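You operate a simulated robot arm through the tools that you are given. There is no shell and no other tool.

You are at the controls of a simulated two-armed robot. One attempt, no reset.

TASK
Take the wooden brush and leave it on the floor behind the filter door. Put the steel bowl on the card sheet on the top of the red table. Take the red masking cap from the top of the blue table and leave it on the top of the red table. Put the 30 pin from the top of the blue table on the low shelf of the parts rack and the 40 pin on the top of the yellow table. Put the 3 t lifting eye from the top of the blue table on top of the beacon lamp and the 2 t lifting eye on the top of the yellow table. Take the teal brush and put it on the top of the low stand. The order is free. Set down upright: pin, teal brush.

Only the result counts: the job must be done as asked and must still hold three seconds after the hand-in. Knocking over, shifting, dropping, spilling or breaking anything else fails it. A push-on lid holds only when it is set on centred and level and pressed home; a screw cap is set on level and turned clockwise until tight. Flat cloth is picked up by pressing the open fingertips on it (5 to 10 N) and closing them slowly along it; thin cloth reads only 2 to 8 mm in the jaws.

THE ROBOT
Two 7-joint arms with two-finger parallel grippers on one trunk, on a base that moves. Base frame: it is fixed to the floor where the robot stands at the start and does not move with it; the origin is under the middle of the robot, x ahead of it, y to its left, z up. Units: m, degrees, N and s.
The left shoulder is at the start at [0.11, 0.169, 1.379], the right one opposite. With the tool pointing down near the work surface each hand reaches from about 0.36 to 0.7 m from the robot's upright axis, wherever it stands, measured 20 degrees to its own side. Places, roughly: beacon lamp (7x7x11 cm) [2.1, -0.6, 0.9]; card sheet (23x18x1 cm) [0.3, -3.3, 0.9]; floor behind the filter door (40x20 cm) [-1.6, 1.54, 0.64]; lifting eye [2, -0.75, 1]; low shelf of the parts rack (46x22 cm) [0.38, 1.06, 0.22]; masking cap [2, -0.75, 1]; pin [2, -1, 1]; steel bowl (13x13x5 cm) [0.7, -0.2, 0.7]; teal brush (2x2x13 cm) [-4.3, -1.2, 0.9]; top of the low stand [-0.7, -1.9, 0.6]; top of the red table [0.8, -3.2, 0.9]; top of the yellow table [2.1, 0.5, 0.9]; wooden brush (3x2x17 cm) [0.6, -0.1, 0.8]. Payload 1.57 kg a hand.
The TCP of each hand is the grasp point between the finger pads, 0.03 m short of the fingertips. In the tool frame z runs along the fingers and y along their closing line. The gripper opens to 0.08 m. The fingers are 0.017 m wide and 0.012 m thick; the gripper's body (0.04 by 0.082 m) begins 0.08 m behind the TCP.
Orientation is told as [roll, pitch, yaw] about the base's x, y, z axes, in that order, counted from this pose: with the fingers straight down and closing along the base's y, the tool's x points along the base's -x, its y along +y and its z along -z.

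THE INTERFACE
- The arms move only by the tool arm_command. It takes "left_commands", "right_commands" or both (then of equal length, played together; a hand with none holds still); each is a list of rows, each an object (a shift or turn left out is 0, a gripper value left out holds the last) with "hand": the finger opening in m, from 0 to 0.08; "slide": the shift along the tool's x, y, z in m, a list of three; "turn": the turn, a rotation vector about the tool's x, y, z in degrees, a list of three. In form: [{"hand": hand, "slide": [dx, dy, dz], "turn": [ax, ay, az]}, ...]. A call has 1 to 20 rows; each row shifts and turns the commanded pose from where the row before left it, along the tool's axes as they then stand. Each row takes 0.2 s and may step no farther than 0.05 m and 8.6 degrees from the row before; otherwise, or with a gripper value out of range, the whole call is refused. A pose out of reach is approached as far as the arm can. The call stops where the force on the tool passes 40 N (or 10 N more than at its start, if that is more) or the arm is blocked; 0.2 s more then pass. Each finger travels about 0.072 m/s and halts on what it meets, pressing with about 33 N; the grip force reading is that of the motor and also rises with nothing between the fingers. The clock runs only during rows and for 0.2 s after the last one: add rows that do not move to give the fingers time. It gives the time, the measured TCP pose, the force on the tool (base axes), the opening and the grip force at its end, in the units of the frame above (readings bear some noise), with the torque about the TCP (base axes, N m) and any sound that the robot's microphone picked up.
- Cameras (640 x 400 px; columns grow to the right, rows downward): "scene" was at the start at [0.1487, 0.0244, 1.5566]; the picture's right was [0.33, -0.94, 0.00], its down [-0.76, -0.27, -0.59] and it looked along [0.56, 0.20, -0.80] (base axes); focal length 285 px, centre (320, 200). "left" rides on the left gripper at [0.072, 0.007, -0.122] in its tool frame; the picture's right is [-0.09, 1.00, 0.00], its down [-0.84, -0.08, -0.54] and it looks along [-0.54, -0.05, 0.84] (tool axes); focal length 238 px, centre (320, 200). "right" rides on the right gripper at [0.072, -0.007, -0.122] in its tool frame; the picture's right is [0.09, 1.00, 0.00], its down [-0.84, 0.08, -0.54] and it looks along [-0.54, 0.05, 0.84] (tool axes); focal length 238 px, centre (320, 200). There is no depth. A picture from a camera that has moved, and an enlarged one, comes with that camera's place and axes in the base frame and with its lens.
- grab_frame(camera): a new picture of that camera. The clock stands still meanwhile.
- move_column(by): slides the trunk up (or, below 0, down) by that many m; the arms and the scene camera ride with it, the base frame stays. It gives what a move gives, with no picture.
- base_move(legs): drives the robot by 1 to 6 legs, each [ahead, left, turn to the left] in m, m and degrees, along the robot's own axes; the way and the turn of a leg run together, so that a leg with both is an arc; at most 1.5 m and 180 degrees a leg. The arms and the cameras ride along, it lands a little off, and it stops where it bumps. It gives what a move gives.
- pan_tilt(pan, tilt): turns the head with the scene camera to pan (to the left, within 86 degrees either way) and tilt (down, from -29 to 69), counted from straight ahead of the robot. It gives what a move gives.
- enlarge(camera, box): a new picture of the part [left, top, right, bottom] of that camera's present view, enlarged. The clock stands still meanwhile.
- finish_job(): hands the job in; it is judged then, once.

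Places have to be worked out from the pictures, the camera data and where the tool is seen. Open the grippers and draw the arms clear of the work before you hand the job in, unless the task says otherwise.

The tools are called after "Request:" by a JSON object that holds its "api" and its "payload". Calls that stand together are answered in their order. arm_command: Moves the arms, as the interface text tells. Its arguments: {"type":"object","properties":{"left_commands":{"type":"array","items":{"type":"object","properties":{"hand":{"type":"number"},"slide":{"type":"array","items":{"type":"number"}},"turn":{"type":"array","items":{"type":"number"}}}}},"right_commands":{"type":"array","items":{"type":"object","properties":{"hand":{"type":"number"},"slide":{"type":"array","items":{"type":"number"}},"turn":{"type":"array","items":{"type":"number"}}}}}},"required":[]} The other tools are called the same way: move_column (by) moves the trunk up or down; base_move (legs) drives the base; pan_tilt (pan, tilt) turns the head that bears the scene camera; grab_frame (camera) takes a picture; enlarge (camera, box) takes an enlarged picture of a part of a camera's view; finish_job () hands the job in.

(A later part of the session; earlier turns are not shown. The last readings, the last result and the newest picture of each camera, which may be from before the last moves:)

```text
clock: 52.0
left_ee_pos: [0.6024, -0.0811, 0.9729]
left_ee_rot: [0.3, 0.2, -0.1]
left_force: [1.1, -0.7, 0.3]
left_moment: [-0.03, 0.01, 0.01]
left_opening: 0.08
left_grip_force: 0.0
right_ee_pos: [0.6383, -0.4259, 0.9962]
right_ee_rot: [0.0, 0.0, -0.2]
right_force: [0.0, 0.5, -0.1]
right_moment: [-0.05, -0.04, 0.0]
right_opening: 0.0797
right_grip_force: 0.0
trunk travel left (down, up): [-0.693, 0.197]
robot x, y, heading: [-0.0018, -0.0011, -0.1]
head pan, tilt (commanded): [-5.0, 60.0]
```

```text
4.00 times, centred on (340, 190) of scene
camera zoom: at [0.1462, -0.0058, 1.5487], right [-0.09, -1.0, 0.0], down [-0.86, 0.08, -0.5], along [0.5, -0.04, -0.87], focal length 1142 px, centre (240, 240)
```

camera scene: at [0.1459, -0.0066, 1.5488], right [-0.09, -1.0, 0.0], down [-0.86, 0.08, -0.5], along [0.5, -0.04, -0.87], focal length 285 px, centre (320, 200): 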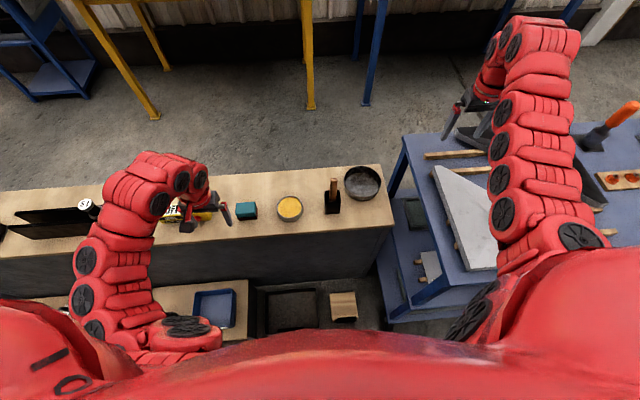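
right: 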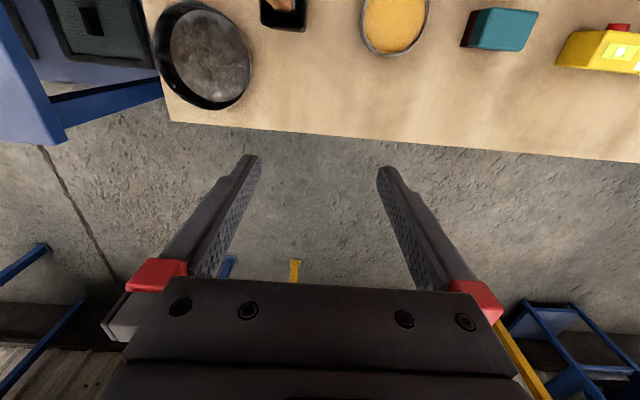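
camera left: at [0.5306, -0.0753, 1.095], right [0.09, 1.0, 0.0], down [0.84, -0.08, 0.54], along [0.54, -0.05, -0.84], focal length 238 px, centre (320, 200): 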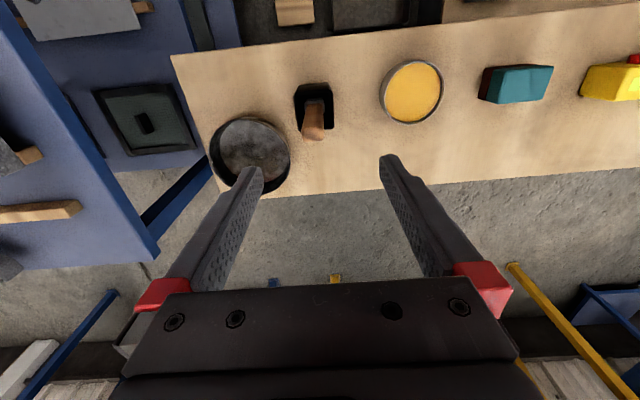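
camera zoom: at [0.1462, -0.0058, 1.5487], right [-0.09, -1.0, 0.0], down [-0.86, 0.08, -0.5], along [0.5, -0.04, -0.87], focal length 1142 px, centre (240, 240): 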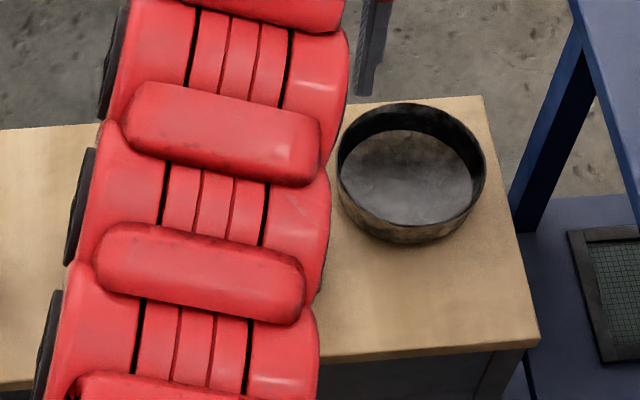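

Handle top computes to [0.596,-0.087], within 6 mm of the TCP axis. I trim and descend to grasp.

Request:
{"api": "arm_command", "payload": {"left_commands": [{"slide": [0.006, -0.005, 0.03]}, {"slide": [0, 0, 0.035]}, {"slide": [0, 0, 0.035]}, {"slide": [0, 0, 0.033]}, {}]}}

Request:
{"api": "grab_frame", "payload": {"camera": "left"}}

```text
clock: 53.1
left_ee_pos: [0.5967, -0.0885, 0.8388]
left_ee_rot: [0.3, 0.1, -0.1]
left_force: [0.4, 0.5, -0.5]
left_moment: [0.01, 0.0, 0.0]
left_opening: 0.08
left_grip_force: 0.1
right_ee_pos: [0.6393, -0.4254, 0.9959]
right_ee_rot: [0.0, 0.0, -0.2]
right_force: [-0.3, -0.5, 0.4]
right_moment: [0.01, -0.01, -0.01]
right_opening: 0.0798
right_grip_force: 0.0
trunk travel left (down, up): [-0.693, 0.197]
robot x, y, heading: [0.003, -0.0009, -0.1]
head pan, tilt (commanded): [-5.0, 60.0]
```

```text
taken
camera left: at [0.5235, -0.0817, 0.9615], right [0.09, 1.0, 0.0], down [0.84, -0.08, 0.54], along [0.54, -0.05, -0.84], focal length 238 px, centre (320, 200)
```

left: 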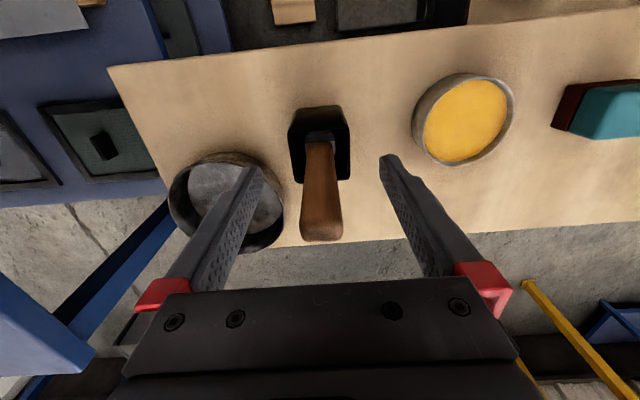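

The handle is between the fingers. I close the left gripper.

Request:
{"api": "arm_command", "payload": {"left_commands": [{"hand": 0.0}, {"hand": 0.0}, {"hand": 0.0}, {"hand": 0.0}, {"hand": 0.0}]}}

```text
clock: 54.4
left_ee_pos: [0.5955, -0.0876, 0.8396]
left_ee_rot: [0.1, 0.0, -0.2]
left_force: [-0.8, -0.3, 0.5]
left_moment: [0.01, -0.03, 0.0]
left_opening: 0.0214
left_grip_force: 32.8
right_ee_pos: [0.6387, -0.4265, 0.9962]
right_ee_rot: [0.1, 0.0, -0.1]
right_force: [-0.4, 0.4, 0.1]
right_moment: [0.03, -0.01, 0.0]
right_opening: 0.08
right_grip_force: 0.0
trunk travel left (down, up): [-0.693, 0.197]
robot x, y, heading: [0.0003, -0.005, -0.1]
head pan, tilt (commanded): [-5.0, 60.0]
```

Gripped at 21 mm. I lift straight up out of the pot.

Request:
{"api": "arm_command", "payload": {"left_commands": [{"slide": [0, 0, -0.02]}, {"slide": [0, 0, -0.02]}, {"slide": [0, 0, -0.03]}, {"slide": [0, 0, -0.03]}, {"slide": [0, 0, -0.03]}, {}]}}

Request:
{"api": "grab_frame", "payload": {"camera": "left"}}

```text
clock: 55.8
left_ee_pos: [0.5951, -0.0852, 0.9697]
left_ee_rot: [0.2, 0.3, -0.2]
left_force: [0.5, -0.2, 0.0]
left_moment: [0.0, -0.03, 0.01]
left_opening: 0.0214
left_grip_force: 33.3
right_ee_pos: [0.6383, -0.4255, 0.9969]
right_ee_rot: [0.0, 0.0, -0.2]
right_force: [0.0, 0.2, 0.5]
right_moment: [0.02, -0.02, -0.02]
right_opening: 0.0801
right_grip_force: 0.2
trunk travel left (down, up): [-0.693, 0.197]
robot x, y, heading: [-0.0017, -0.0005, -0.4]
head pan, tilt (commanded): [-5.0, 60.0]
```

```text
taken
camera left: at [0.5229, -0.0793, 1.0926], right [0.09, 1.0, 0.0], down [0.84, -0.08, 0.54], along [0.54, -0.05, -0.84], focal length 238 px, centre (320, 200)
```

left: 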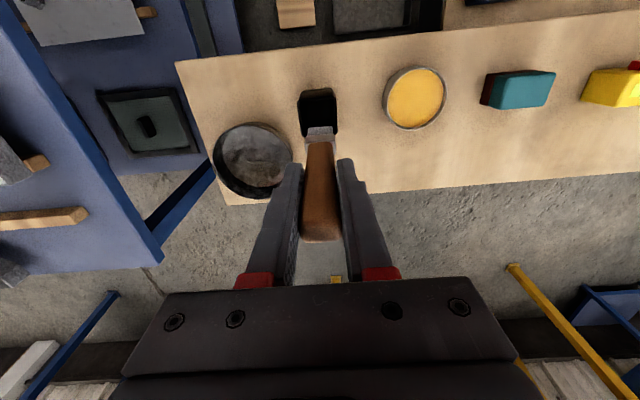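

The brush is lifted; I check from the head camera whether its lower end is clear of the pot.

Request:
{"api": "pan_tilt", "payload": {"pan": -5, "tilt": 45}}

Request:
{"api": "grab_frame", "payload": {"camera": "scene"}}

Request:
{"api": "grab_frame", "payload": {"camera": "right"}}

```text
clock: 56.5
left_ee_pos: [0.5948, -0.0853, 0.9693]
left_ee_rot: [0.2, 0.2, -0.2]
left_force: [0.4, -0.1, -0.5]
left_moment: [0.03, 0.03, 0.03]
left_opening: 0.0213
left_grip_force: 32.7
right_ee_pos: [0.639, -0.4258, 0.9976]
right_ee_rot: [0.0, 0.0, -0.2]
right_force: [0.6, -0.5, 0.9]
right_moment: [0.02, -0.02, 0.0]
right_opening: 0.0799
right_grip_force: 0.0
trunk travel left (down, up): [-0.693, 0.197]
robot x, y, heading: [-0.0028, 0.0007, -0.2]
head pan, tilt (commanded): [-5.0, 45.0]
```

```text
taken
camera scene: at [0.1604, -0.008, 1.5682], right [-0.09, -1.0, 0.0], down [-0.7, 0.06, -0.71], along [0.7, -0.06, -0.71], focal length 285 px, centre (320, 200)
```

scene: 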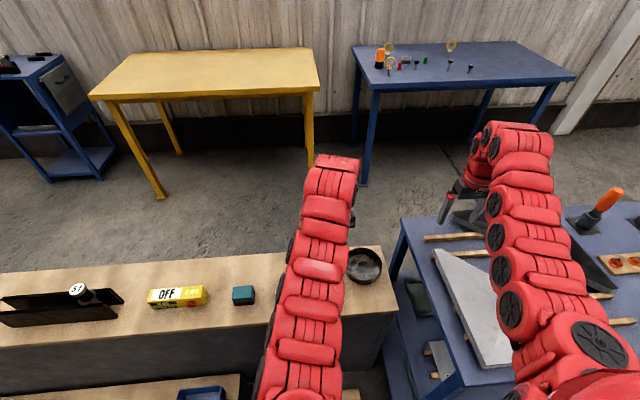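

```text
taken
camera right: at [0.5673, -0.433, 1.1187], right [-0.09, 1.0, 0.0], down [0.84, 0.07, 0.54], along [0.54, 0.05, -0.84], focal length 238 px, centre (320, 200)
```

right: 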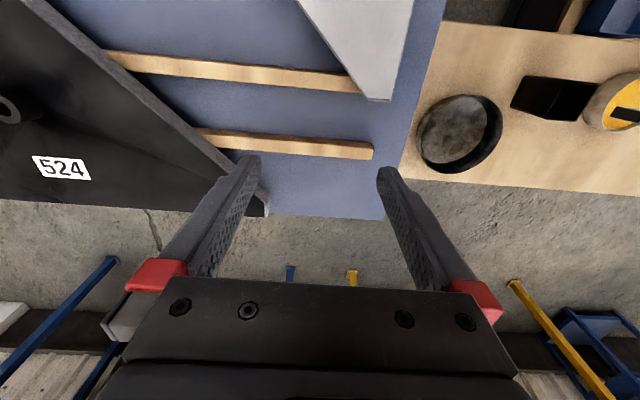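

The brush bottom is ~0.83, clear of the pot (rim ≤0.78). I move the left hand with the brush leftwards out of the way, then bring the right hand over the bowl's right rim.

Request:
{"api": "arm_command", "payload": {"left_commands": [{"slide": [0, 0.03, 0]}, {"slide": [0, 0.04, 0]}, {"slide": [0, 0.04, 0]}, {"slide": [0, 0.04, 0]}, {"slide": [0, 0.04, 0]}, {"slide": [0, 0.04, 0]}, {"slide": [0, 0.04, 0]}, {"slide": [0, 0.04, 0]}, {}]}}

Request:
{"api": "arm_command", "payload": {"right_commands": [{"slide": [0, 0.04, 0.02], "hand": 0.06}, {"slide": [0, 0.04, 0.02]}, {"slide": [0, 0.04, 0.02]}, {"slide": [0, 0.04, 0.02]}, {"slide": [0, 0.015, 0.02]}, {}]}}

Request:
{"api": "grab_frame", "payload": {"camera": "right"}}

Request:
{"api": "grab_frame", "payload": {"camera": "scene"}}

```text
clock: 58.5
left_ee_pos: [0.6295, 0.1807, 0.9249]
left_ee_rot: [0.3, 0.1, -0.2]
left_force: [-0.3, -0.6, -1.6]
left_moment: [-0.02, 0.02, -0.03]
left_opening: 0.0211
left_grip_force: 32.4
left hand out of reach, approached as far as the arm can: row 2, 3, 4, 5, 6, 7
right_ee_pos: [0.6391, -0.4249, 0.9966]
right_ee_rot: [0.0, 0.0, -0.3]
right_force: [-0.1, -0.6, -0.8]
right_moment: [0.01, -0.03, 0.02]
right_opening: 0.0798
right_grip_force: 0.0
trunk travel left (down, up): [-0.693, 0.197]
robot x, y, heading: [0.0005, -0.0021, 0.1]
head pan, tilt (commanded): [-5.0, 45.0]
```

```text
clock: 59.9
left_ee_pos: [0.6295, 0.1812, 0.9251]
left_ee_rot: [0.2, 0.2, -0.2]
left_force: [0.3, 0.7, -0.1]
left_moment: [0.02, 0.0, -0.02]
left_opening: 0.0212
left_grip_force: 33.5
right_ee_pos: [0.6422, -0.2497, 0.8935]
right_ee_rot: [-0.1, -0.1, -0.2]
right_force: [0.3, -0.2, 0.0]
right_moment: [0.01, -0.01, 0.01]
right_opening: 0.06
right_grip_force: 0.0
trunk travel left (down, up): [-0.693, 0.197]
robot x, y, heading: [-0.0005, -0.0008, -0.4]
head pan, tilt (commanded): [-5.0, 45.0]
```

```text
taken
camera right: at [0.5705, -0.2558, 1.0158], right [-0.09, 1.0, 0.0], down [0.84, 0.07, 0.54], along [0.54, 0.05, -0.84], focal length 238 px, centre (320, 200)
```

right: 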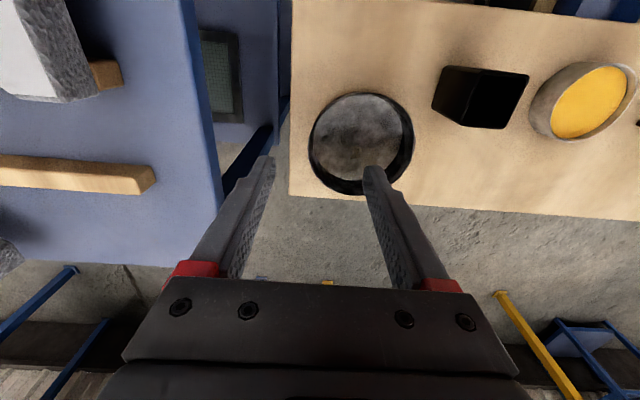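

```text
taken
camera scene: at [0.1604, -0.0079, 1.5683], right [-0.09, -1.0, 0.0], down [-0.7, 0.06, -0.71], along [0.7, -0.06, -0.71], focal length 285 px, centre (320, 200)
```

scene: 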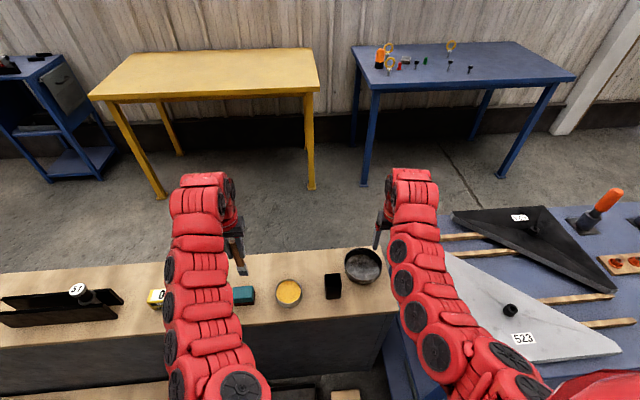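

Bowl rim centre computes to ≈[0.658,-0.195], its right wall at y≈-0.258. I position the right hand over this wall and descend partway.

Request:
{"api": "arm_command", "payload": {"right_commands": [{"slide": [-0.016, -0.008, 0.03]}, {"slide": [0, 0, 0.03]}, {"slide": [0, 0, 0.035]}, {}]}}

Request:
{"api": "grab_frame", "payload": {"camera": "right"}}

Request:
{"api": "enlarge", "payload": {"camera": "scene", "box": [300, 200, 460, 300]}}

```text
clock: 60.9
left_ee_pos: [0.6297, 0.1803, 0.9239]
left_ee_rot: [0.2, 0.2, -0.2]
left_force: [-0.1, 0.1, -1.3]
left_moment: [-0.01, 0.01, -0.01]
left_opening: 0.0213
left_grip_force: 32.8
right_ee_pos: [0.6608, -0.2538, 0.7987]
right_ee_rot: [-0.1, -0.2, -0.3]
right_force: [-0.5, -0.3, 0.2]
right_moment: [0.02, -0.03, -0.01]
right_opening: 0.0598
right_grip_force: 0.1
trunk travel left (down, up): [-0.693, 0.197]
robot x, y, heading: [0.0009, 0.0024, -0.1]
head pan, tilt (commanded): [-5.0, 45.0]
```

```text
taken
camera right: at [0.5893, -0.2612, 0.9214], right [-0.09, 1.0, 0.0], down [0.84, 0.07, 0.54], along [0.54, 0.05, -0.84], focal length 238 px, centre (320, 200)
```

right: 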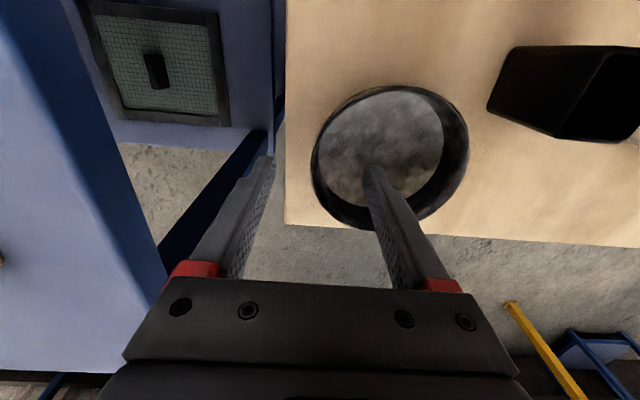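

```text
4.00 times, centred on (380, 250) of scene
camera zoom: at [0.1602, -0.0078, 1.5683], right [-0.09, -1.0, 0.0], down [-0.7, 0.06, -0.71], along [0.7, -0.06, -0.71], focal length 1142 px, centre (80, 0)
```

zoom: 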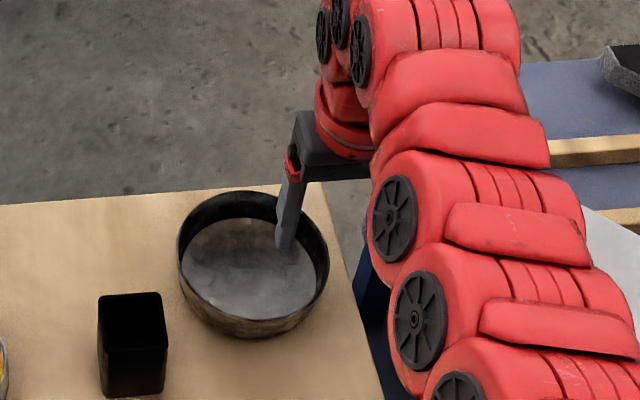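

Rim height works out at ≈0.737, wall at y≈-0.26. I shift 5 mm right and descend so the fingertips straddle the wall.

Request:
{"api": "arm_command", "payload": {"right_commands": [{"slide": [0, -0.005, 0.02]}, {"slide": [0, 0, 0.02]}, {"slide": [0, 0, 0.02]}, {}]}}

Request:
{"api": "grab_frame", "payload": {"camera": "right"}}

Request:
{"api": "enlarge", "payload": {"camera": "scene", "box": [300, 200, 460, 300]}}

```text
clock: 61.9
left_ee_pos: [0.6283, 0.1818, 0.9247]
left_ee_rot: [0.3, 0.1, -0.2]
left_force: [0.3, -1.0, -0.8]
left_moment: [-0.05, 0.03, -0.01]
left_opening: 0.0214
left_grip_force: 33.1
right_ee_pos: [0.659, -0.2589, 0.7383]
right_ee_rot: [0.0, 0.0, -0.2]
right_force: [-1.4, 1.6, 5.3]
right_moment: [0.18, 0.04, -0.03]
right_opening: 0.0607
right_grip_force: 0.6
trunk travel left (down, up): [-0.693, 0.197]
robot x, y, heading: [-0.0013, -0.0011, -0.1]
head pan, tilt (commanded): [-5.0, 45.0]
```

```text
taken
camera right: at [0.5868, -0.266, 0.8603], right [-0.09, 1.0, 0.0], down [0.84, 0.07, 0.54], along [0.54, 0.05, -0.84], focal length 238 px, centre (320, 200)
```

right: 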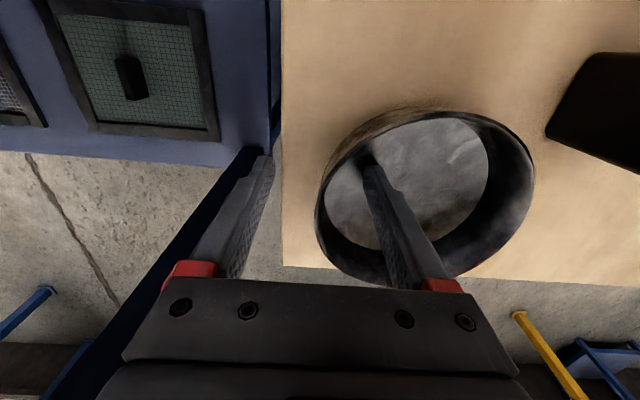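

```text
4.00 times, centred on (380, 250) of scene
camera zoom: at [0.1599, -0.0078, 1.5684], right [-0.09, -1.0, 0.0], down [-0.7, 0.06, -0.71], along [0.7, -0.06, -0.71], focal length 1142 px, centre (80, 0)
```

zoom: 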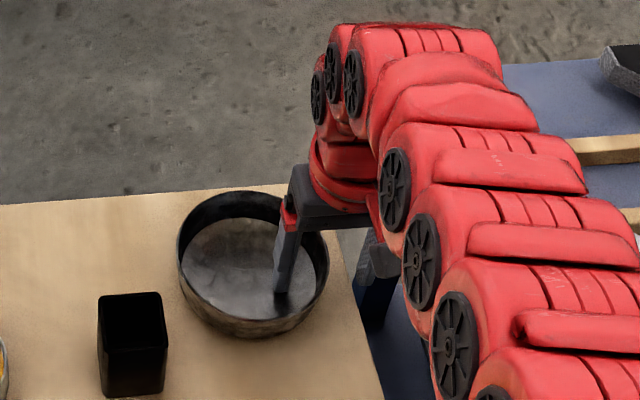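

There is a light 5 N contact with the bowl's floor. I rise 4 mm and close the right gripper on the wall.

Request:
{"api": "arm_command", "payload": {"right_commands": [{"slide": [0, 0, -0.005]}, {"hand": 0.03}, {"hand": 0.02}, {"hand": 0.01}, {"hand": 0.0}, {"hand": 0.0}, {"hand": 0.0}, {"hand": 0.0}]}}

Request:
{"api": "grab_frame", "payload": {"camera": "right"}}

```text
clock: 63.7
left_ee_pos: [0.6281, 0.1825, 0.9249]
left_ee_rot: [0.2, 0.1, -0.3]
left_force: [0.2, 0.2, -0.4]
left_moment: [0.01, 0.01, -0.01]
left_opening: 0.0213
left_grip_force: 33.1
right_ee_pos: [0.6585, -0.2601, 0.7432]
right_ee_rot: [0.0, -0.1, -0.3]
right_force: [5.9, 1.3, 11.8]
right_moment: [1.19, 0.06, -0.59]
right_opening: 0.0124
right_grip_force: 29.7
trunk travel left (down, up): [-0.693, 0.197]
robot x, y, heading: [-0.0026, 0.0004, 0.1]
head pan, tilt (commanded): [-5.0, 45.0]
```

```text
taken
camera right: at [0.5864, -0.2667, 0.8657], right [-0.09, 1.0, 0.0], down [0.84, 0.08, 0.54], along [0.54, 0.05, -0.84], focal length 238 px, centre (320, 200)
```

right: 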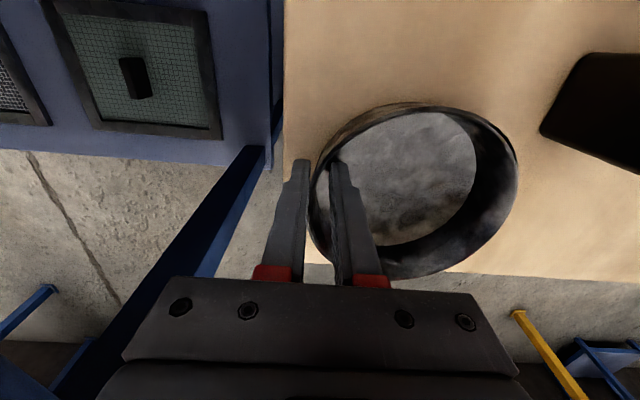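

Grip force 30 N on the wall. I lift slowly a few centimetres and check how the bowl hangs.

Request:
{"api": "arm_command", "payload": {"right_commands": [{"slide": [0, 0, -0.005]}, {"slide": [0, 0, -0.01]}, {"slide": [0, 0, -0.01]}, {"slide": [0, 0, -0.02]}, {}]}}

Request:
{"api": "grab_frame", "payload": {"camera": "right"}}

Request:
{"api": "enlarge", "payload": {"camera": "scene", "box": [300, 200, 460, 300]}}

```text
clock: 64.9
left_ee_pos: [0.6304, 0.1805, 0.9236]
left_ee_rot: [0.3, 0.2, -0.2]
left_force: [-0.6, -1.0, -0.7]
left_moment: [0.01, 0.01, -0.04]
left_opening: 0.0211
left_grip_force: 32.7
right_ee_pos: [0.6578, -0.2611, 0.7877]
right_ee_rot: [0.0, 0.1, -0.2]
right_force: [-0.2, -0.2, -3.3]
right_moment: [-0.23, -0.02, -0.04]
right_opening: 0.0022
right_grip_force: 23.8
trunk travel left (down, up): [-0.693, 0.197]
robot x, y, heading: [0.0009, -0.0005, -0.0]
head pan, tilt (commanded): [-5.0, 45.0]
```

```text
taken
camera right: at [0.586, -0.2678, 0.9097], right [-0.09, 1.0, 0.0], down [0.84, 0.07, 0.54], along [0.54, 0.05, -0.84], focal length 238 px, centre (320, 200)
```

right: 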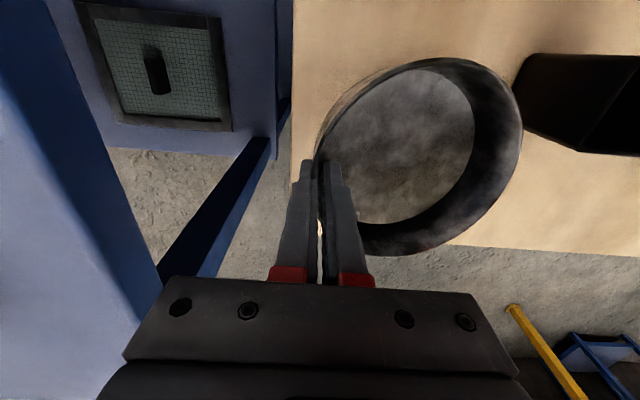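

```text
4.00 times, centred on (380, 250) of scene
camera zoom: at [0.1616, -0.0084, 1.568], right [-0.09, -1.0, 0.0], down [-0.7, 0.06, -0.71], along [0.7, -0.06, -0.71], focal length 1142 px, centre (80, 0)
```

zoom: 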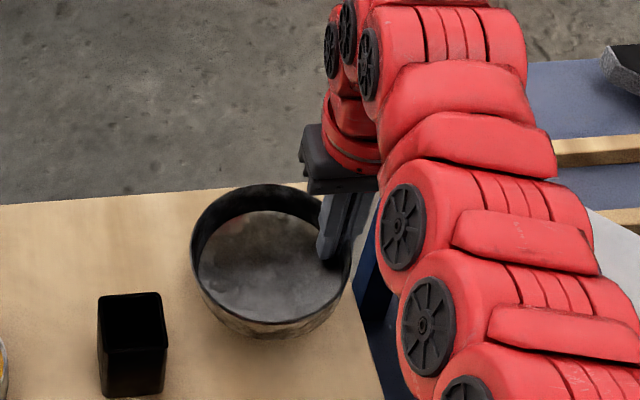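

The bowl is held (−3.3 N, wall 2 mm). I raise the trunk to clear everything, then reverse the base out of the nook.

Request:
{"api": "move_column", "payload": {"by": 0.17}}

Request:
{"api": "base_move", "payload": {"legs": [[-0.4, 0, 0]]}}

Request:
{"api": "pan_tilt", "payload": {"pan": 0, "tilt": 60}}

Request:
{"api": "grab_frame", "payload": {"camera": "scene"}}

```text
clock: 66.8
left_ee_pos: [0.6298, 0.1818, 1.0947]
left_ee_rot: [0.3, 0.2, -0.2]
left_force: [-0.3, -0.8, 0.2]
left_moment: [-0.02, -0.01, 0.03]
left_opening: 0.0211
left_grip_force: 32.7
right_ee_pos: [0.6567, -0.2601, 0.9582]
right_ee_rot: [0.0, 0.0, -0.1]
right_force: [0.0, 0.0, -4.3]
right_moment: [-0.25, -0.04, 0.03]
right_opening: 0.0026
right_grip_force: 23.9
trunk travel left (down, up): [-0.863, 0.027]
robot x, y, heading: [0.0013, -0.0012, -0.1]
head pan, tilt (commanded): [-5.0, 45.0]
```

```text
clock: 69.4
left_ee_pos: [0.2196, 0.177, 1.0932]
left_ee_rot: [0.3, 0.2, -0.6]
left_force: [1.2, 0.2, -0.1]
left_moment: [0.0, 0.02, 0.0]
left_opening: 0.0214
left_grip_force: 32.6
right_ee_pos: [0.2442, -0.2639, 0.9565]
right_ee_rot: [0.0, 0.1, -0.7]
right_force: [-0.6, -0.3, -3.8]
right_moment: [-0.2, -0.03, -0.02]
right_opening: 0.0022
right_grip_force: 24.0
trunk travel left (down, up): [-0.863, 0.027]
robot x, y, heading: [-0.4093, 0.0032, -0.8]
head pan, tilt (commanded): [-5.0, 45.0]
```

```text
clock: 70.2
left_ee_pos: [0.2195, 0.1771, 1.0946]
left_ee_rot: [0.4, 0.0, -0.7]
left_force: [-0.1, -0.4, -0.5]
left_moment: [0.02, 0.01, 0.01]
left_opening: 0.021
left_grip_force: 32.9
right_ee_pos: [0.2436, -0.2641, 0.9584]
right_ee_rot: [0.0, -0.1, -0.8]
right_force: [-1.0, -0.5, -3.5]
right_moment: [-0.19, -0.02, 0.02]
right_opening: 0.0025
right_grip_force: 23.7
trunk travel left (down, up): [-0.863, 0.027]
robot x, y, heading: [-0.4139, 0.0037, -0.8]
head pan, tilt (commanded): [0.0, 60.0]
```

```text
taken
camera scene: at [-0.2654, 0.0004, 1.7188], right [-0.01, -1.0, 0.0], down [-0.87, 0.01, -0.5], along [0.5, -0.01, -0.87], focal length 285 px, centre (320, 200)
```

scene: 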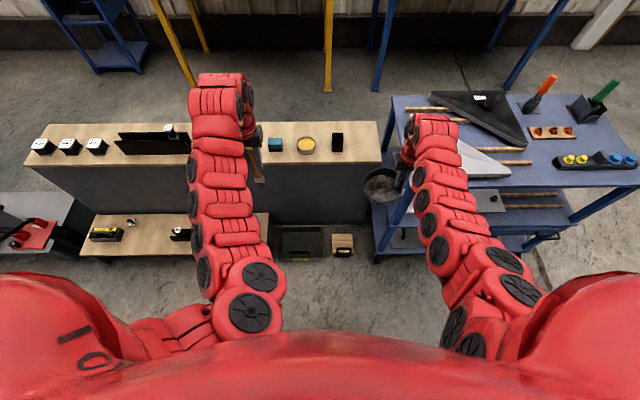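

Out of the nook at (-0.41,0). The low shelf (z≈0.22) is the low platform in front of the bench. Now I turn left toward the machine with the filter door.

Request:
{"api": "base_move", "payload": {"legs": [[0, 0, 100]]}}

Request:
{"api": "pan_tilt", "payload": {"pan": 45, "tilt": 35}}

Request:
{"api": "grab_frame", "payload": {"camera": "scene"}}

Request:
{"api": "pan_tilt", "payload": {"pan": 0, "tilt": 45}}

Request:
{"api": "grab_frame", "payload": {"camera": "scene"}}

```text
clock: 74.8
left_ee_pos: [-0.6885, 0.5975, 1.0944]
left_ee_rot: [0.4, 0.0, 98.8]
left_force: [-0.2, -0.9, -1.2]
left_moment: [0.03, -0.01, -0.01]
left_opening: 0.0211
left_grip_force: 32.9
right_ee_pos: [-0.2563, 0.6931, 0.9577]
right_ee_rot: [0.0, 0.0, 98.8]
right_force: [0.9, -0.1, -4.7]
right_moment: [0.07, -0.26, -0.03]
right_opening: 0.0026
right_grip_force: 23.8
trunk travel left (down, up): [-0.863, 0.027]
robot x, y, heading: [-0.4116, -0.0014, 98.7]
head pan, tilt (commanded): [0.0, 60.0]
```

```text
clock: 75.9
left_ee_pos: [-0.6886, 0.5958, 1.0953]
left_ee_rot: [0.3, 0.1, 98.8]
left_force: [-0.6, 0.3, -0.7]
left_moment: [0.02, 0.0, -0.02]
left_opening: 0.0212
left_grip_force: 33.2
right_ee_pos: [-0.2568, 0.693, 0.9583]
right_ee_rot: [0.0, -0.1, 98.8]
right_force: [0.2, 0.4, -4.0]
right_moment: [0.05, -0.21, 0.0]
right_opening: 0.0023
right_grip_force: 23.5
trunk travel left (down, up): [-0.863, 0.027]
robot x, y, heading: [-0.4094, 0.003, 99.1]
head pan, tilt (commanded): [45.0, 35.0]
```

```text
taken
camera scene: at [-0.4957, 0.1344, 1.7529], right [0.59, 0.81, 0.0], down [0.46, -0.34, -0.82], along [-0.66, 0.48, -0.57], focal length 285 px, centre (320, 200)
```

scene: 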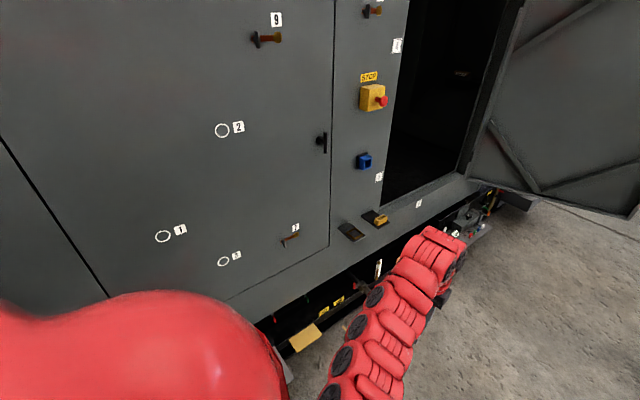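

```text
clock: 77.0
left_ee_pos: [-0.6887, 0.597, 1.093]
left_ee_rot: [0.4, 0.1, 98.8]
left_force: [-0.5, -0.2, -0.4]
left_moment: [-0.02, 0.0, 0.01]
left_opening: 0.0212
left_grip_force: 33.2
right_ee_pos: [-0.2583, 0.6929, 0.9576]
right_ee_rot: [0.0, 0.0, 98.8]
right_force: [0.0, -0.1, -3.7]
right_moment: [0.02, -0.21, 0.0]
right_opening: 0.0028
right_grip_force: 23.5
trunk travel left (down, up): [-0.863, 0.027]
robot x, y, heading: [-0.4104, 0.0021, 99.1]
head pan, tilt (commanded): [0.0, 45.0]
```

```text
taken
camera scene: at [-0.4373, 0.1628, 1.7382], right [0.99, 0.16, 0.0], down [0.11, -0.7, -0.71], along [-0.11, 0.7, -0.71], focal length 285 px, centre (320, 200)
```

scene: 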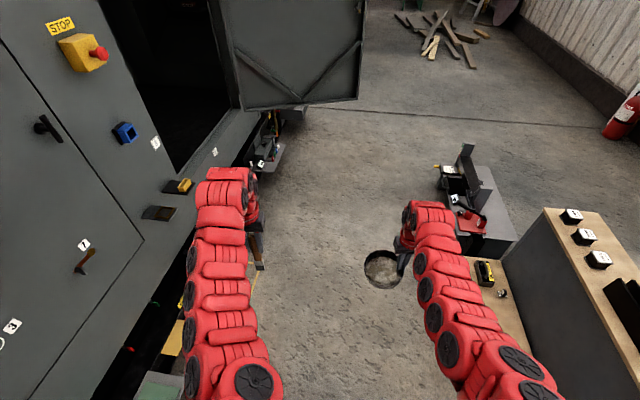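

The opening's sill runs along x≈-1.48 from y≈1.36 to ≈2.16, floor z≈0.64, with the door swung out near y≈2.2. I turn to face the machine (heading 180) and strafe right to y≈1.5.

Request:
{"api": "base_move", "payload": {"legs": [[0, 0, 81], [0, -1.4, 0]]}}

Request:
{"api": "pan_tilt", "payload": {"pan": 0, "tilt": 45}}

Request:
{"api": "grab_frame", "payload": {"camera": "scene"}}

Request:
{"api": "pan_tilt", "payload": {"pan": 0, "tilt": 65}}

Request:
{"api": "grab_frame", "payload": {"camera": "scene"}}

```text
clock: 87.5
left_ee_pos: [-1.0462, 1.2324, 1.0951]
left_ee_rot: [0.3, 0.1, 179.8]
left_force: [0.3, -0.5, -1.1]
left_moment: [-0.02, -0.01, 0.03]
left_opening: 0.0213
left_grip_force: 33.4
right_ee_pos: [-1.0737, 1.6736, 0.9568]
right_ee_rot: [0.0, -0.1, 179.8]
right_force: [-0.3, 0.7, -3.9]
right_moment: [0.24, 0.01, -0.01]
right_opening: 0.0024
right_grip_force: 24.1
trunk travel left (down, up): [-0.863, 0.027]
robot x, y, heading: [-0.4157, 1.4124, 179.7]
head pan, tilt (commanded): [0.0, 45.0]
```

```text
clock: 88.1
left_ee_pos: [-1.0453, 1.2306, 1.0937]
left_ee_rot: [0.3, 0.2, 179.8]
left_force: [-0.1, 0.1, -0.9]
left_moment: [0.01, 0.02, 0.0]
left_opening: 0.0213
left_grip_force: 33.3
right_ee_pos: [-1.0718, 1.6736, 0.9571]
right_ee_rot: [-0.1, 0.0, 179.8]
right_force: [0.1, -0.3, -3.7]
right_moment: [0.21, 0.03, -0.04]
right_opening: 0.0024
right_grip_force: 23.9
trunk travel left (down, up): [-0.863, 0.027]
robot x, y, heading: [-0.4182, 1.4129, 179.9]
head pan, tilt (commanded): [0.0, 45.0]
```

```text
taken
camera scene: at [-0.579, 1.4133, 1.7381], right [0.0, 1.0, 0.0], down [0.71, 0.0, -0.71], along [-0.71, 0.0, -0.71], focal length 285 px, centre (320, 200)
```

scene: 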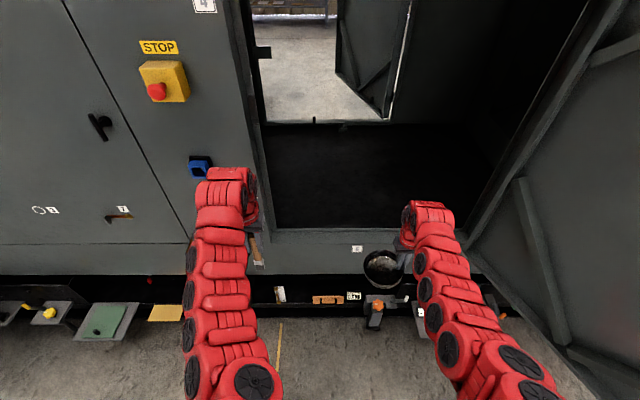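

```text
clock: 89.0
left_ee_pos: [-1.0465, 1.2319, 1.0941]
left_ee_rot: [0.3, 0.1, 179.8]
left_force: [-0.8, -1.3, -0.2]
left_moment: [-0.02, 0.0, 0.02]
left_opening: 0.0213
left_grip_force: 32.6
right_ee_pos: [-1.073, 1.6732, 0.9581]
right_ee_rot: [0.1, -0.1, 179.8]
right_force: [-0.2, -0.3, -3.0]
right_moment: [0.21, 0.05, -0.02]
right_opening: 0.0025
right_grip_force: 23.9
trunk travel left (down, up): [-0.863, 0.027]
robot x, y, heading: [-0.4136, 1.4061, 179.7]
head pan, tilt (commanded): [0.0, 65.0]
```

```text
taken
camera scene: at [-0.5584, 1.4132, 1.7132], right [0.0, 1.0, 0.0], down [0.91, 0.0, -0.42], along [-0.42, 0.0, -0.91], focal length 285 px, centre (320, 200)
```

scene: 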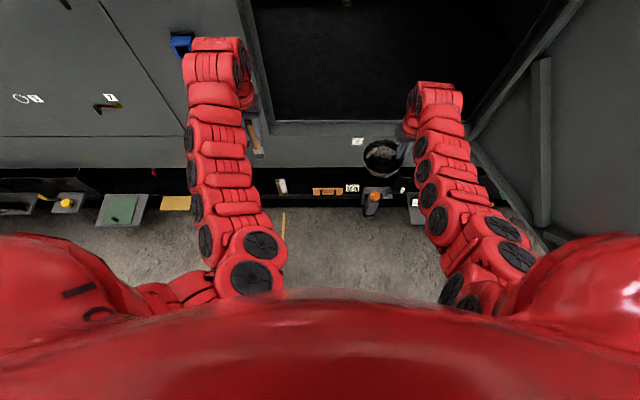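

The compartment's floor begins at the sill x≈-1.48; robot base half-length ≈0.27 and gear on the skid protrudes to about x≈-1.15. I shift right and move ahead to x≈-0.78.

Request:
{"api": "base_move", "payload": {"legs": [[0, -0.13, 0], [0.25, 0, 0]]}}

Request:
{"api": "grab_frame", "payload": {"camera": "scene"}}

Request:
{"api": "grab_frame", "payload": {"camera": "left"}}

Request:
{"api": "grab_frame", "payload": {"camera": "right"}}

```text
clock: 91.6
left_ee_pos: [-1.2911, 1.361, 1.0948]
left_ee_rot: [0.3, 0.2, 179.7]
left_force: [0.7, -0.2, -0.7]
left_moment: [-0.01, -0.02, -0.01]
left_opening: 0.0213
left_grip_force: 33.4
right_ee_pos: [-1.3186, 1.8032, 0.9583]
right_ee_rot: [0.0, -0.1, 179.6]
right_force: [0.2, -1.1, -4.0]
right_moment: [0.18, 0.0, -0.01]
right_opening: 0.0024
right_grip_force: 23.6
trunk travel left (down, up): [-0.863, 0.027]
robot x, y, heading: [-0.6629, 1.5384, 179.7]
head pan, tilt (commanded): [0.0, 65.0]
```

```text
taken
camera scene: at [-0.8033, 1.5415, 1.7133], right [0.01, 1.0, 0.0], down [0.91, 0.0, -0.42], along [-0.42, 0.0, -0.91], focal length 285 px, centre (320, 200)
```

scene: 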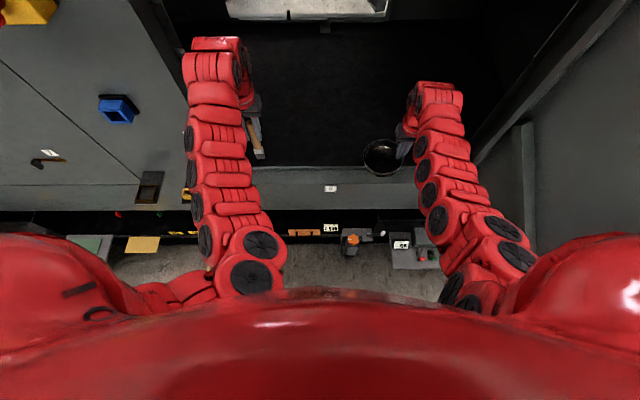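

```text
taken
camera left: at [-1.2203, 1.3547, 1.2173], right [-0.1, -1.0, 0.0], down [-0.84, 0.08, 0.54], along [-0.54, 0.05, -0.84], focal length 238 px, centre (320, 200)
```

left: 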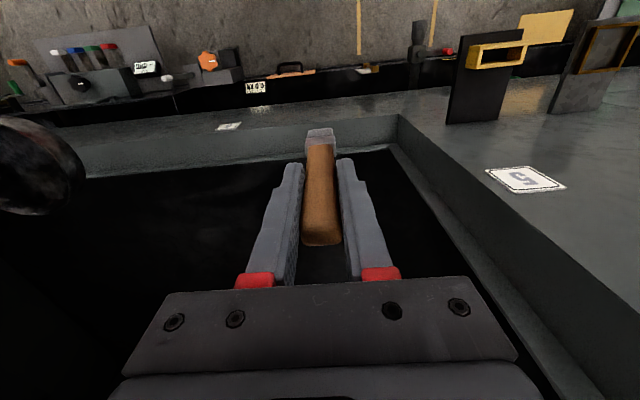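

```text
taken
camera right: at [-1.2457, 1.8083, 1.0805], right [0.09, -1.0, 0.0], down [-0.84, -0.07, 0.54], along [-0.54, -0.05, -0.84], focal length 238 px, centre (320, 200)
```

right: 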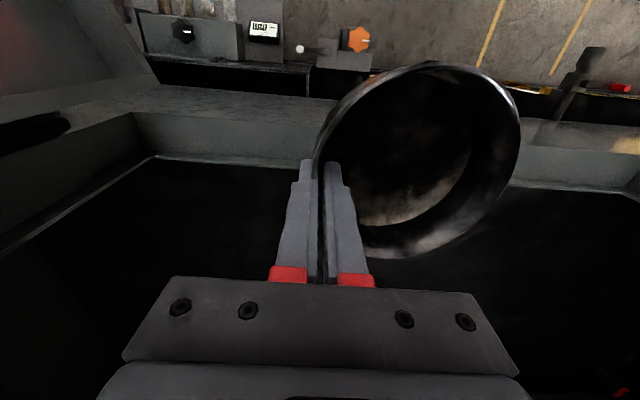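

The black floor starts at about x≈-1.45 behind a sill (z≈0.67). I move ahead another 0.15 m so the left hand can reach the floor zone centre at [-1.6,1.5].

Request:
{"api": "base_move", "payload": {"legs": [[0.15, 0, 0]]}}

Request:
{"api": "arm_command", "payload": {"left_commands": [{"slide": [0, -0.03, 0], "turn": [0, -8, 0]}, {"slide": [0, -0.03, 0], "turn": [0, -8, 0]}, {"slide": [0, -0.03, 0], "turn": [0, -8, 0]}, {"slide": [0, -0.03, 0], "turn": [0, -8, 0]}, {"turn": [0, -8, 0]}, {"turn": [0, -8, 0]}, {"turn": [0, -8, 0]}, {"turn": [0, -4, 0]}, {}]}}

Request:
{"api": "grab_frame", "payload": {"camera": "scene"}}

Request:
{"api": "grab_frame", "payload": {"camera": "left"}}

```text
clock: 93.0
left_ee_pos: [-1.4369, 1.3596, 1.0938]
left_ee_rot: [0.3, 0.1, 179.9]
left_force: [0.8, -1.2, -0.3]
left_moment: [0.02, 0.05, -0.01]
left_opening: 0.0213
left_grip_force: 32.8
right_ee_pos: [-1.4638, 1.8019, 0.9585]
right_ee_rot: [0.0, 0.1, 179.8]
right_force: [0.3, 0.3, -4.3]
right_moment: [0.23, 0.05, 0.01]
right_opening: 0.0026
right_grip_force: 23.6
trunk travel left (down, up): [-0.863, 0.027]
robot x, y, heading: [-0.808, 1.5424, 179.9]
head pan, tilt (commanded): [0.0, 65.0]
```

```text
clock: 95.0
left_ee_pos: [-1.4369, 1.48, 1.0946]
left_ee_rot: [0.5, -59.9, 179.3]
left_force: [-0.2, -0.2, -0.7]
left_moment: [0.0, -0.02, 0.01]
left_opening: 0.0212
left_grip_force: 33.6
right_ee_pos: [-1.4663, 1.8029, 0.9575]
right_ee_rot: [0.0, 0.1, 179.9]
right_force: [-0.6, -0.4, -4.1]
right_moment: [0.17, 0.02, 0.0]
right_opening: 0.0023
right_grip_force: 23.8
trunk travel left (down, up): [-0.863, 0.027]
robot x, y, heading: [-0.808, 1.5399, 179.9]
head pan, tilt (commanded): [0.0, 65.0]
```

```text
taken
camera scene: at [-0.9512, 1.5417, 1.7131], right [0.0, 1.0, 0.0], down [0.91, 0.0, -0.42], along [-0.42, 0.0, -0.91], focal length 285 px, centre (320, 200)
```

scene: 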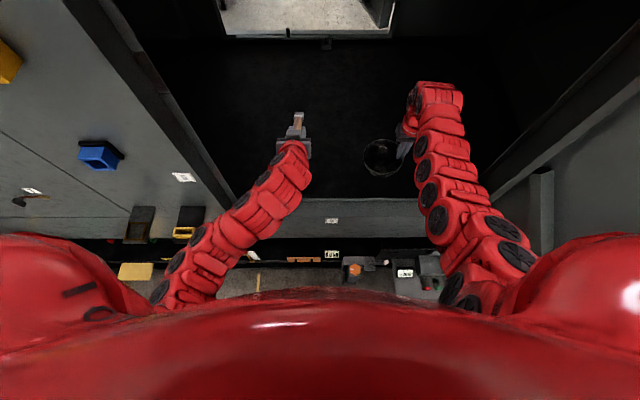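

```text
taken
camera left: at [-1.2962, 1.4732, 1.0939], right [-0.05, -1.0, 0.08], down [0.05, 0.08, 1.0], along [-1.0, 0.05, 0.05], focal length 238 px, centre (320, 200)
```

left: 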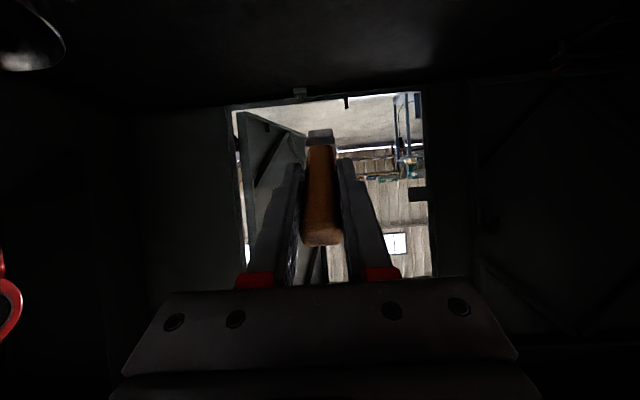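

The left hand is pitched 60° with the brush pointing into the compartment. I raise the bowl hand a bit, lower the trunk 0.2 m, then advance the brush in and down.

Request:
{"api": "arm_command", "payload": {"right_commands": [{"slide": [0, 0, -0.04]}, {"slide": [0, 0, -0.04]}, {}]}}

Request:
{"api": "move_column", "payload": {"by": -0.2}}

Request:
{"api": "arm_command", "payload": {"left_commands": [{"slide": [0.014, 0, 0.0377]}, {"slide": [0.014, 0, 0.0377]}, {"slide": [0.014, 0, 0.0377]}, {"slide": [0.014, 0, 0.0377]}, {"slide": [0.014, 0, 0.0377]}, {}]}}

Request:
{"api": "grab_frame", "payload": {"camera": "scene"}}

Request:
{"api": "grab_frame", "payload": {"camera": "left"}}

```text
clock: 95.8
left_ee_pos: [-1.4377, 1.4801, 1.0944]
left_ee_rot: [0.6, -59.8, 179.2]
left_force: [-0.7, 0.0, 0.1]
left_moment: [-0.04, -0.04, 0.0]
left_opening: 0.0209
left_grip_force: 33.2
right_ee_pos: [-1.4675, 1.8016, 1.0389]
right_ee_rot: [0.1, 0.0, 179.8]
right_force: [-1.0, -0.5, -4.1]
right_moment: [0.22, 0.02, -0.01]
right_opening: 0.0024
right_grip_force: 23.8
trunk travel left (down, up): [-0.863, 0.027]
robot x, y, heading: [-0.804, 1.5419, 179.9]
head pan, tilt (commanded): [0.0, 65.0]
```

```text
clock: 98.0
left_ee_pos: [-1.4378, 1.4809, 0.8937]
left_ee_rot: [0.6, -60.0, 179.4]
left_force: [-0.9, -0.2, 0.0]
left_moment: [-0.01, -0.02, 0.0]
left_opening: 0.0211
left_grip_force: 32.9
right_ee_pos: [-1.468, 1.8015, 0.8375]
right_ee_rot: [0.0, 0.0, 179.8]
right_force: [-0.1, -0.1, -3.5]
right_moment: [0.2, 0.03, 0.01]
right_opening: 0.0024
right_grip_force: 23.7
trunk travel left (down, up): [-0.663, 0.227]
robot x, y, heading: [-0.8109, 1.5385, 179.8]
head pan, tilt (commanded): [0.0, 65.0]
```

```text
clock: 99.4
left_ee_pos: [-1.5633, 1.4833, 0.737]
left_ee_rot: [0.6, -59.9, 179.2]
left_force: [0.2, -1.1, 0.0]
left_moment: [-0.03, -0.04, 0.01]
left_opening: 0.0213
left_grip_force: 32.8
right_ee_pos: [-1.468, 1.8017, 0.8381]
right_ee_rot: [0.0, 0.0, 179.8]
right_force: [-0.5, 0.0, -4.2]
right_moment: [0.16, 0.06, -0.02]
right_opening: 0.0027
right_grip_force: 24.1
trunk travel left (down, up): [-0.663, 0.227]
robot x, y, heading: [-0.807, 1.5399, 179.6]
head pan, tilt (commanded): [0.0, 65.0]
```

```text
taken
camera scene: at [-0.9501, 1.5413, 1.5132], right [0.0, 1.0, 0.0], down [0.91, 0.0, -0.42], along [-0.42, 0.0, -0.91], focal length 285 px, centre (320, 200)
```

scene: 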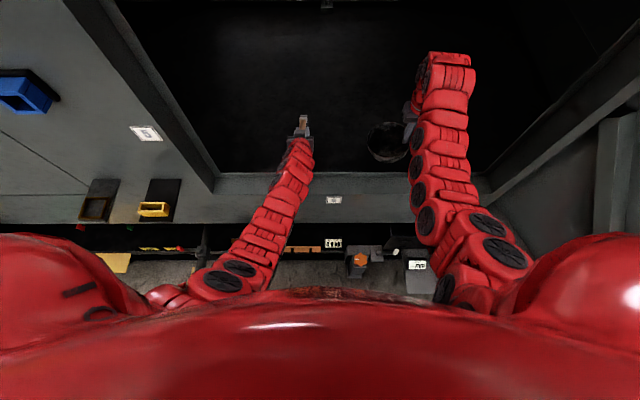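

```text
taken
camera left: at [-1.4224, 1.4753, 0.7364], right [-0.05, -1.0, 0.08], down [0.05, 0.08, 1.0], along [-1.0, 0.05, 0.05], focal length 238 px, centre (320, 200)
```

left: 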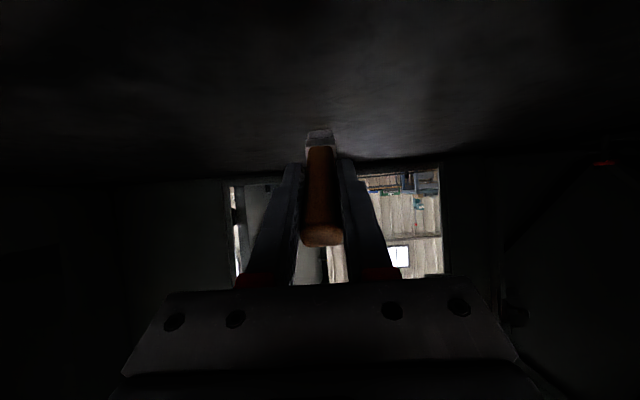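

No contact yet at TCP z=0.737. I lower in small steps and watch for the floor.

Request:
{"api": "arm_command", "payload": {"left_commands": [{"slide": [0.007, 0, 0.004]}, {"slide": [0.007, 0, 0.004]}, {}]}}

Request:
{"api": "arm_command", "payload": {"left_commands": [{"slide": [0.0043, 0, 0.0025]}, {}]}}

```text
clock: 100.2
left_ee_pos: [-1.5646, 1.481, 0.7228]
left_ee_rot: [0.6, -59.9, 179.3]
left_force: [0.2, -1.0, -0.3]
left_moment: [0.0, -0.05, 0.03]
left_opening: 0.0212
left_grip_force: 33.1
right_ee_pos: [-1.4684, 1.8034, 0.8379]
right_ee_rot: [0.0, 0.1, 179.7]
right_force: [-0.3, -0.2, -3.1]
right_moment: [0.21, 0.05, -0.03]
right_opening: 0.0024
right_grip_force: 23.7
trunk travel left (down, up): [-0.663, 0.227]
robot x, y, heading: [-0.8126, 1.5401, 179.9]
head pan, tilt (commanded): [0.0, 65.0]
```

```text
clock: 100.8
left_ee_pos: [-1.5644, 1.4798, 0.7184]
left_ee_rot: [0.5, -59.9, 179.4]
left_force: [0.9, -0.3, -0.6]
left_moment: [-0.01, -0.01, -0.02]
left_opening: 0.0214
left_grip_force: 33.3
right_ee_pos: [-1.468, 1.8025, 0.8363]
right_ee_rot: [0.0, 0.1, 179.8]
right_force: [0.0, 0.2, -4.0]
right_moment: [0.2, 0.02, 0.03]
right_opening: 0.0025
right_grip_force: 23.6
trunk travel left (down, up): [-0.663, 0.227]
robot x, y, heading: [-0.8114, 1.5448, 179.8]
head pan, tilt (commanded): [0.0, 65.0]
```

Still free. I continue lowering in 5 mm steps.

Request:
{"api": "arm_command", "payload": {"left_commands": [{"slide": [0.0043, 0, 0.0025]}, {}]}}

Request:
{"api": "arm_command", "payload": {"left_commands": [{"slide": [0.0043, 0, 0.0025]}, {}]}}

Request:
{"api": "arm_command", "payload": {"left_commands": [{"slide": [0.0043, 0, 0.0025]}, {}]}}

```text
clock: 101.4
left_ee_pos: [-1.5645, 1.481, 0.7124]
left_ee_rot: [0.4, -59.8, 179.3]
left_force: [-0.5, 0.3, 0.3]
left_moment: [0.03, -0.04, 0.01]
left_opening: 0.0211
left_grip_force: 33.0
right_ee_pos: [-1.469, 1.802, 0.8382]
right_ee_rot: [0.0, 0.0, 179.8]
right_force: [0.6, 0.2, -3.4]
right_moment: [0.21, 0.02, -0.02]
right_opening: 0.0025
right_grip_force: 24.1
trunk travel left (down, up): [-0.663, 0.227]
robot x, y, heading: [-0.8045, 1.5449, 180.1]
head pan, tilt (commanded): [0.0, 65.0]
```

```text
clock: 102.0
left_ee_pos: [-1.5649, 1.4804, 0.7099]
left_ee_rot: [0.5, -60.1, 179.6]
left_force: [-1.8, -1.6, 7.9]
left_moment: [-0.06, 1.12, 0.17]
left_opening: 0.0213
left_grip_force: 32.7
right_ee_pos: [-1.4679, 1.8016, 0.8373]
right_ee_rot: [-0.1, 0.1, 179.7]
right_force: [1.3, -0.6, -3.1]
right_moment: [0.19, 0.01, 0.0]
right_opening: 0.0027
right_grip_force: 23.8
trunk travel left (down, up): [-0.663, 0.227]
robot x, y, heading: [-0.8084, 1.539, 179.6]
head pan, tilt (commanded): [0.0, 65.0]
```

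```text
clock: 102.6
left_ee_pos: [-1.5631, 1.4824, 0.7031]
left_ee_rot: [0.5, -59.8, 179.2]
left_force: [4.4, 0.0, 9.5]
left_moment: [0.03, 1.1, -0.05]
left_opening: 0.0213
left_grip_force: 33.2
right_ee_pos: [-1.467, 1.8015, 0.8375]
right_ee_rot: [0.0, 0.0, 179.9]
right_force: [-0.4, -0.1, -4.7]
right_moment: [0.2, 0.07, -0.01]
right_opening: 0.0022
right_grip_force: 23.7
trunk travel left (down, up): [-0.663, 0.227]
robot x, y, heading: [-0.8075, 1.5401, 179.9]
head pan, tilt (commanded): [0.0, 65.0]
```

Floor contact (~9 N) and the brush begins to pivot in the grip toward lying. I continue slowly down about 1 cm so it nearly lies before releasing.

Request:
{"api": "arm_command", "payload": {"left_commands": [{"slide": [0.0043, 0, 0.0025]}, {}, {"slide": [0.0043, 0, 0.0025]}, {}]}}

Request:
{"api": "grab_frame", "payload": {"camera": "left"}}

Request:
{"api": "enlarge", "payload": {"camera": "scene", "box": [220, 80, 380, 180]}}

```text
clock: 103.6
left_ee_pos: [-1.5635, 1.4799, 0.6947]
left_ee_rot: [0.4, -59.9, 179.3]
left_force: [3.2, 2.7, 10.2]
left_moment: [0.16, 1.14, -0.27]
left_opening: 0.0214
left_grip_force: 33.1
right_ee_pos: [-1.4668, 1.8027, 0.8385]
right_ee_rot: [-0.1, 0.0, 179.7]
right_force: [0.3, 0.3, -3.8]
right_moment: [0.29, 0.04, -0.01]
right_opening: 0.0024
right_grip_force: 24.2
trunk travel left (down, up): [-0.663, 0.227]
robot x, y, heading: [-0.8101, 1.5418, 179.8]
head pan, tilt (commanded): [0.0, 65.0]
```

```text
taken
camera left: at [-1.423, 1.4725, 0.6937], right [-0.05, -1.0, 0.08], down [0.05, 0.08, 1.0], along [-1.0, 0.05, 0.05], focal length 238 px, centre (320, 200)
```

left: 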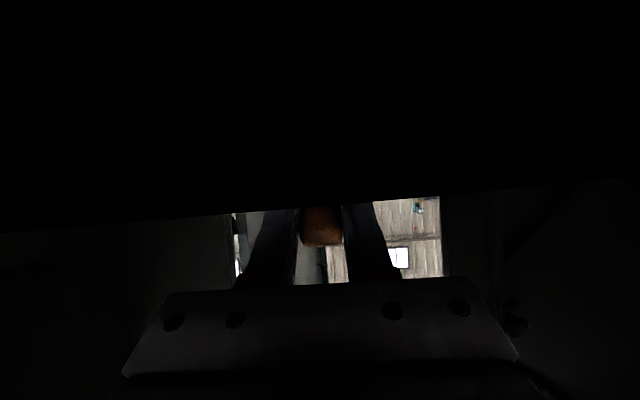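

```text
4.00 times, centred on (300, 130) of scene
camera zoom: at [-0.9486, 1.5419, 1.5133], right [0.0, 1.0, 0.0], down [0.91, 0.0, -0.42], along [-0.42, 0.0, -0.91], focal length 1142 px, centre (400, 480)
```

zoom: 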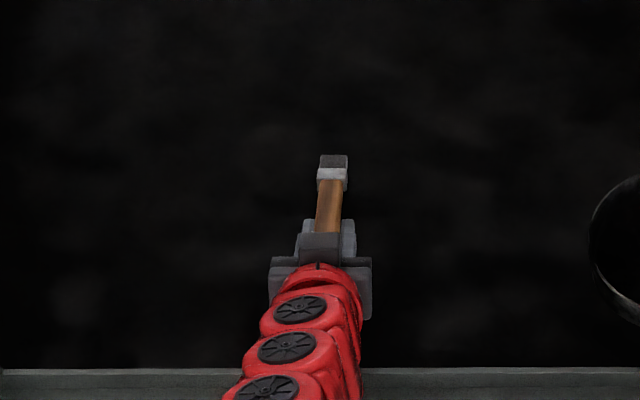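

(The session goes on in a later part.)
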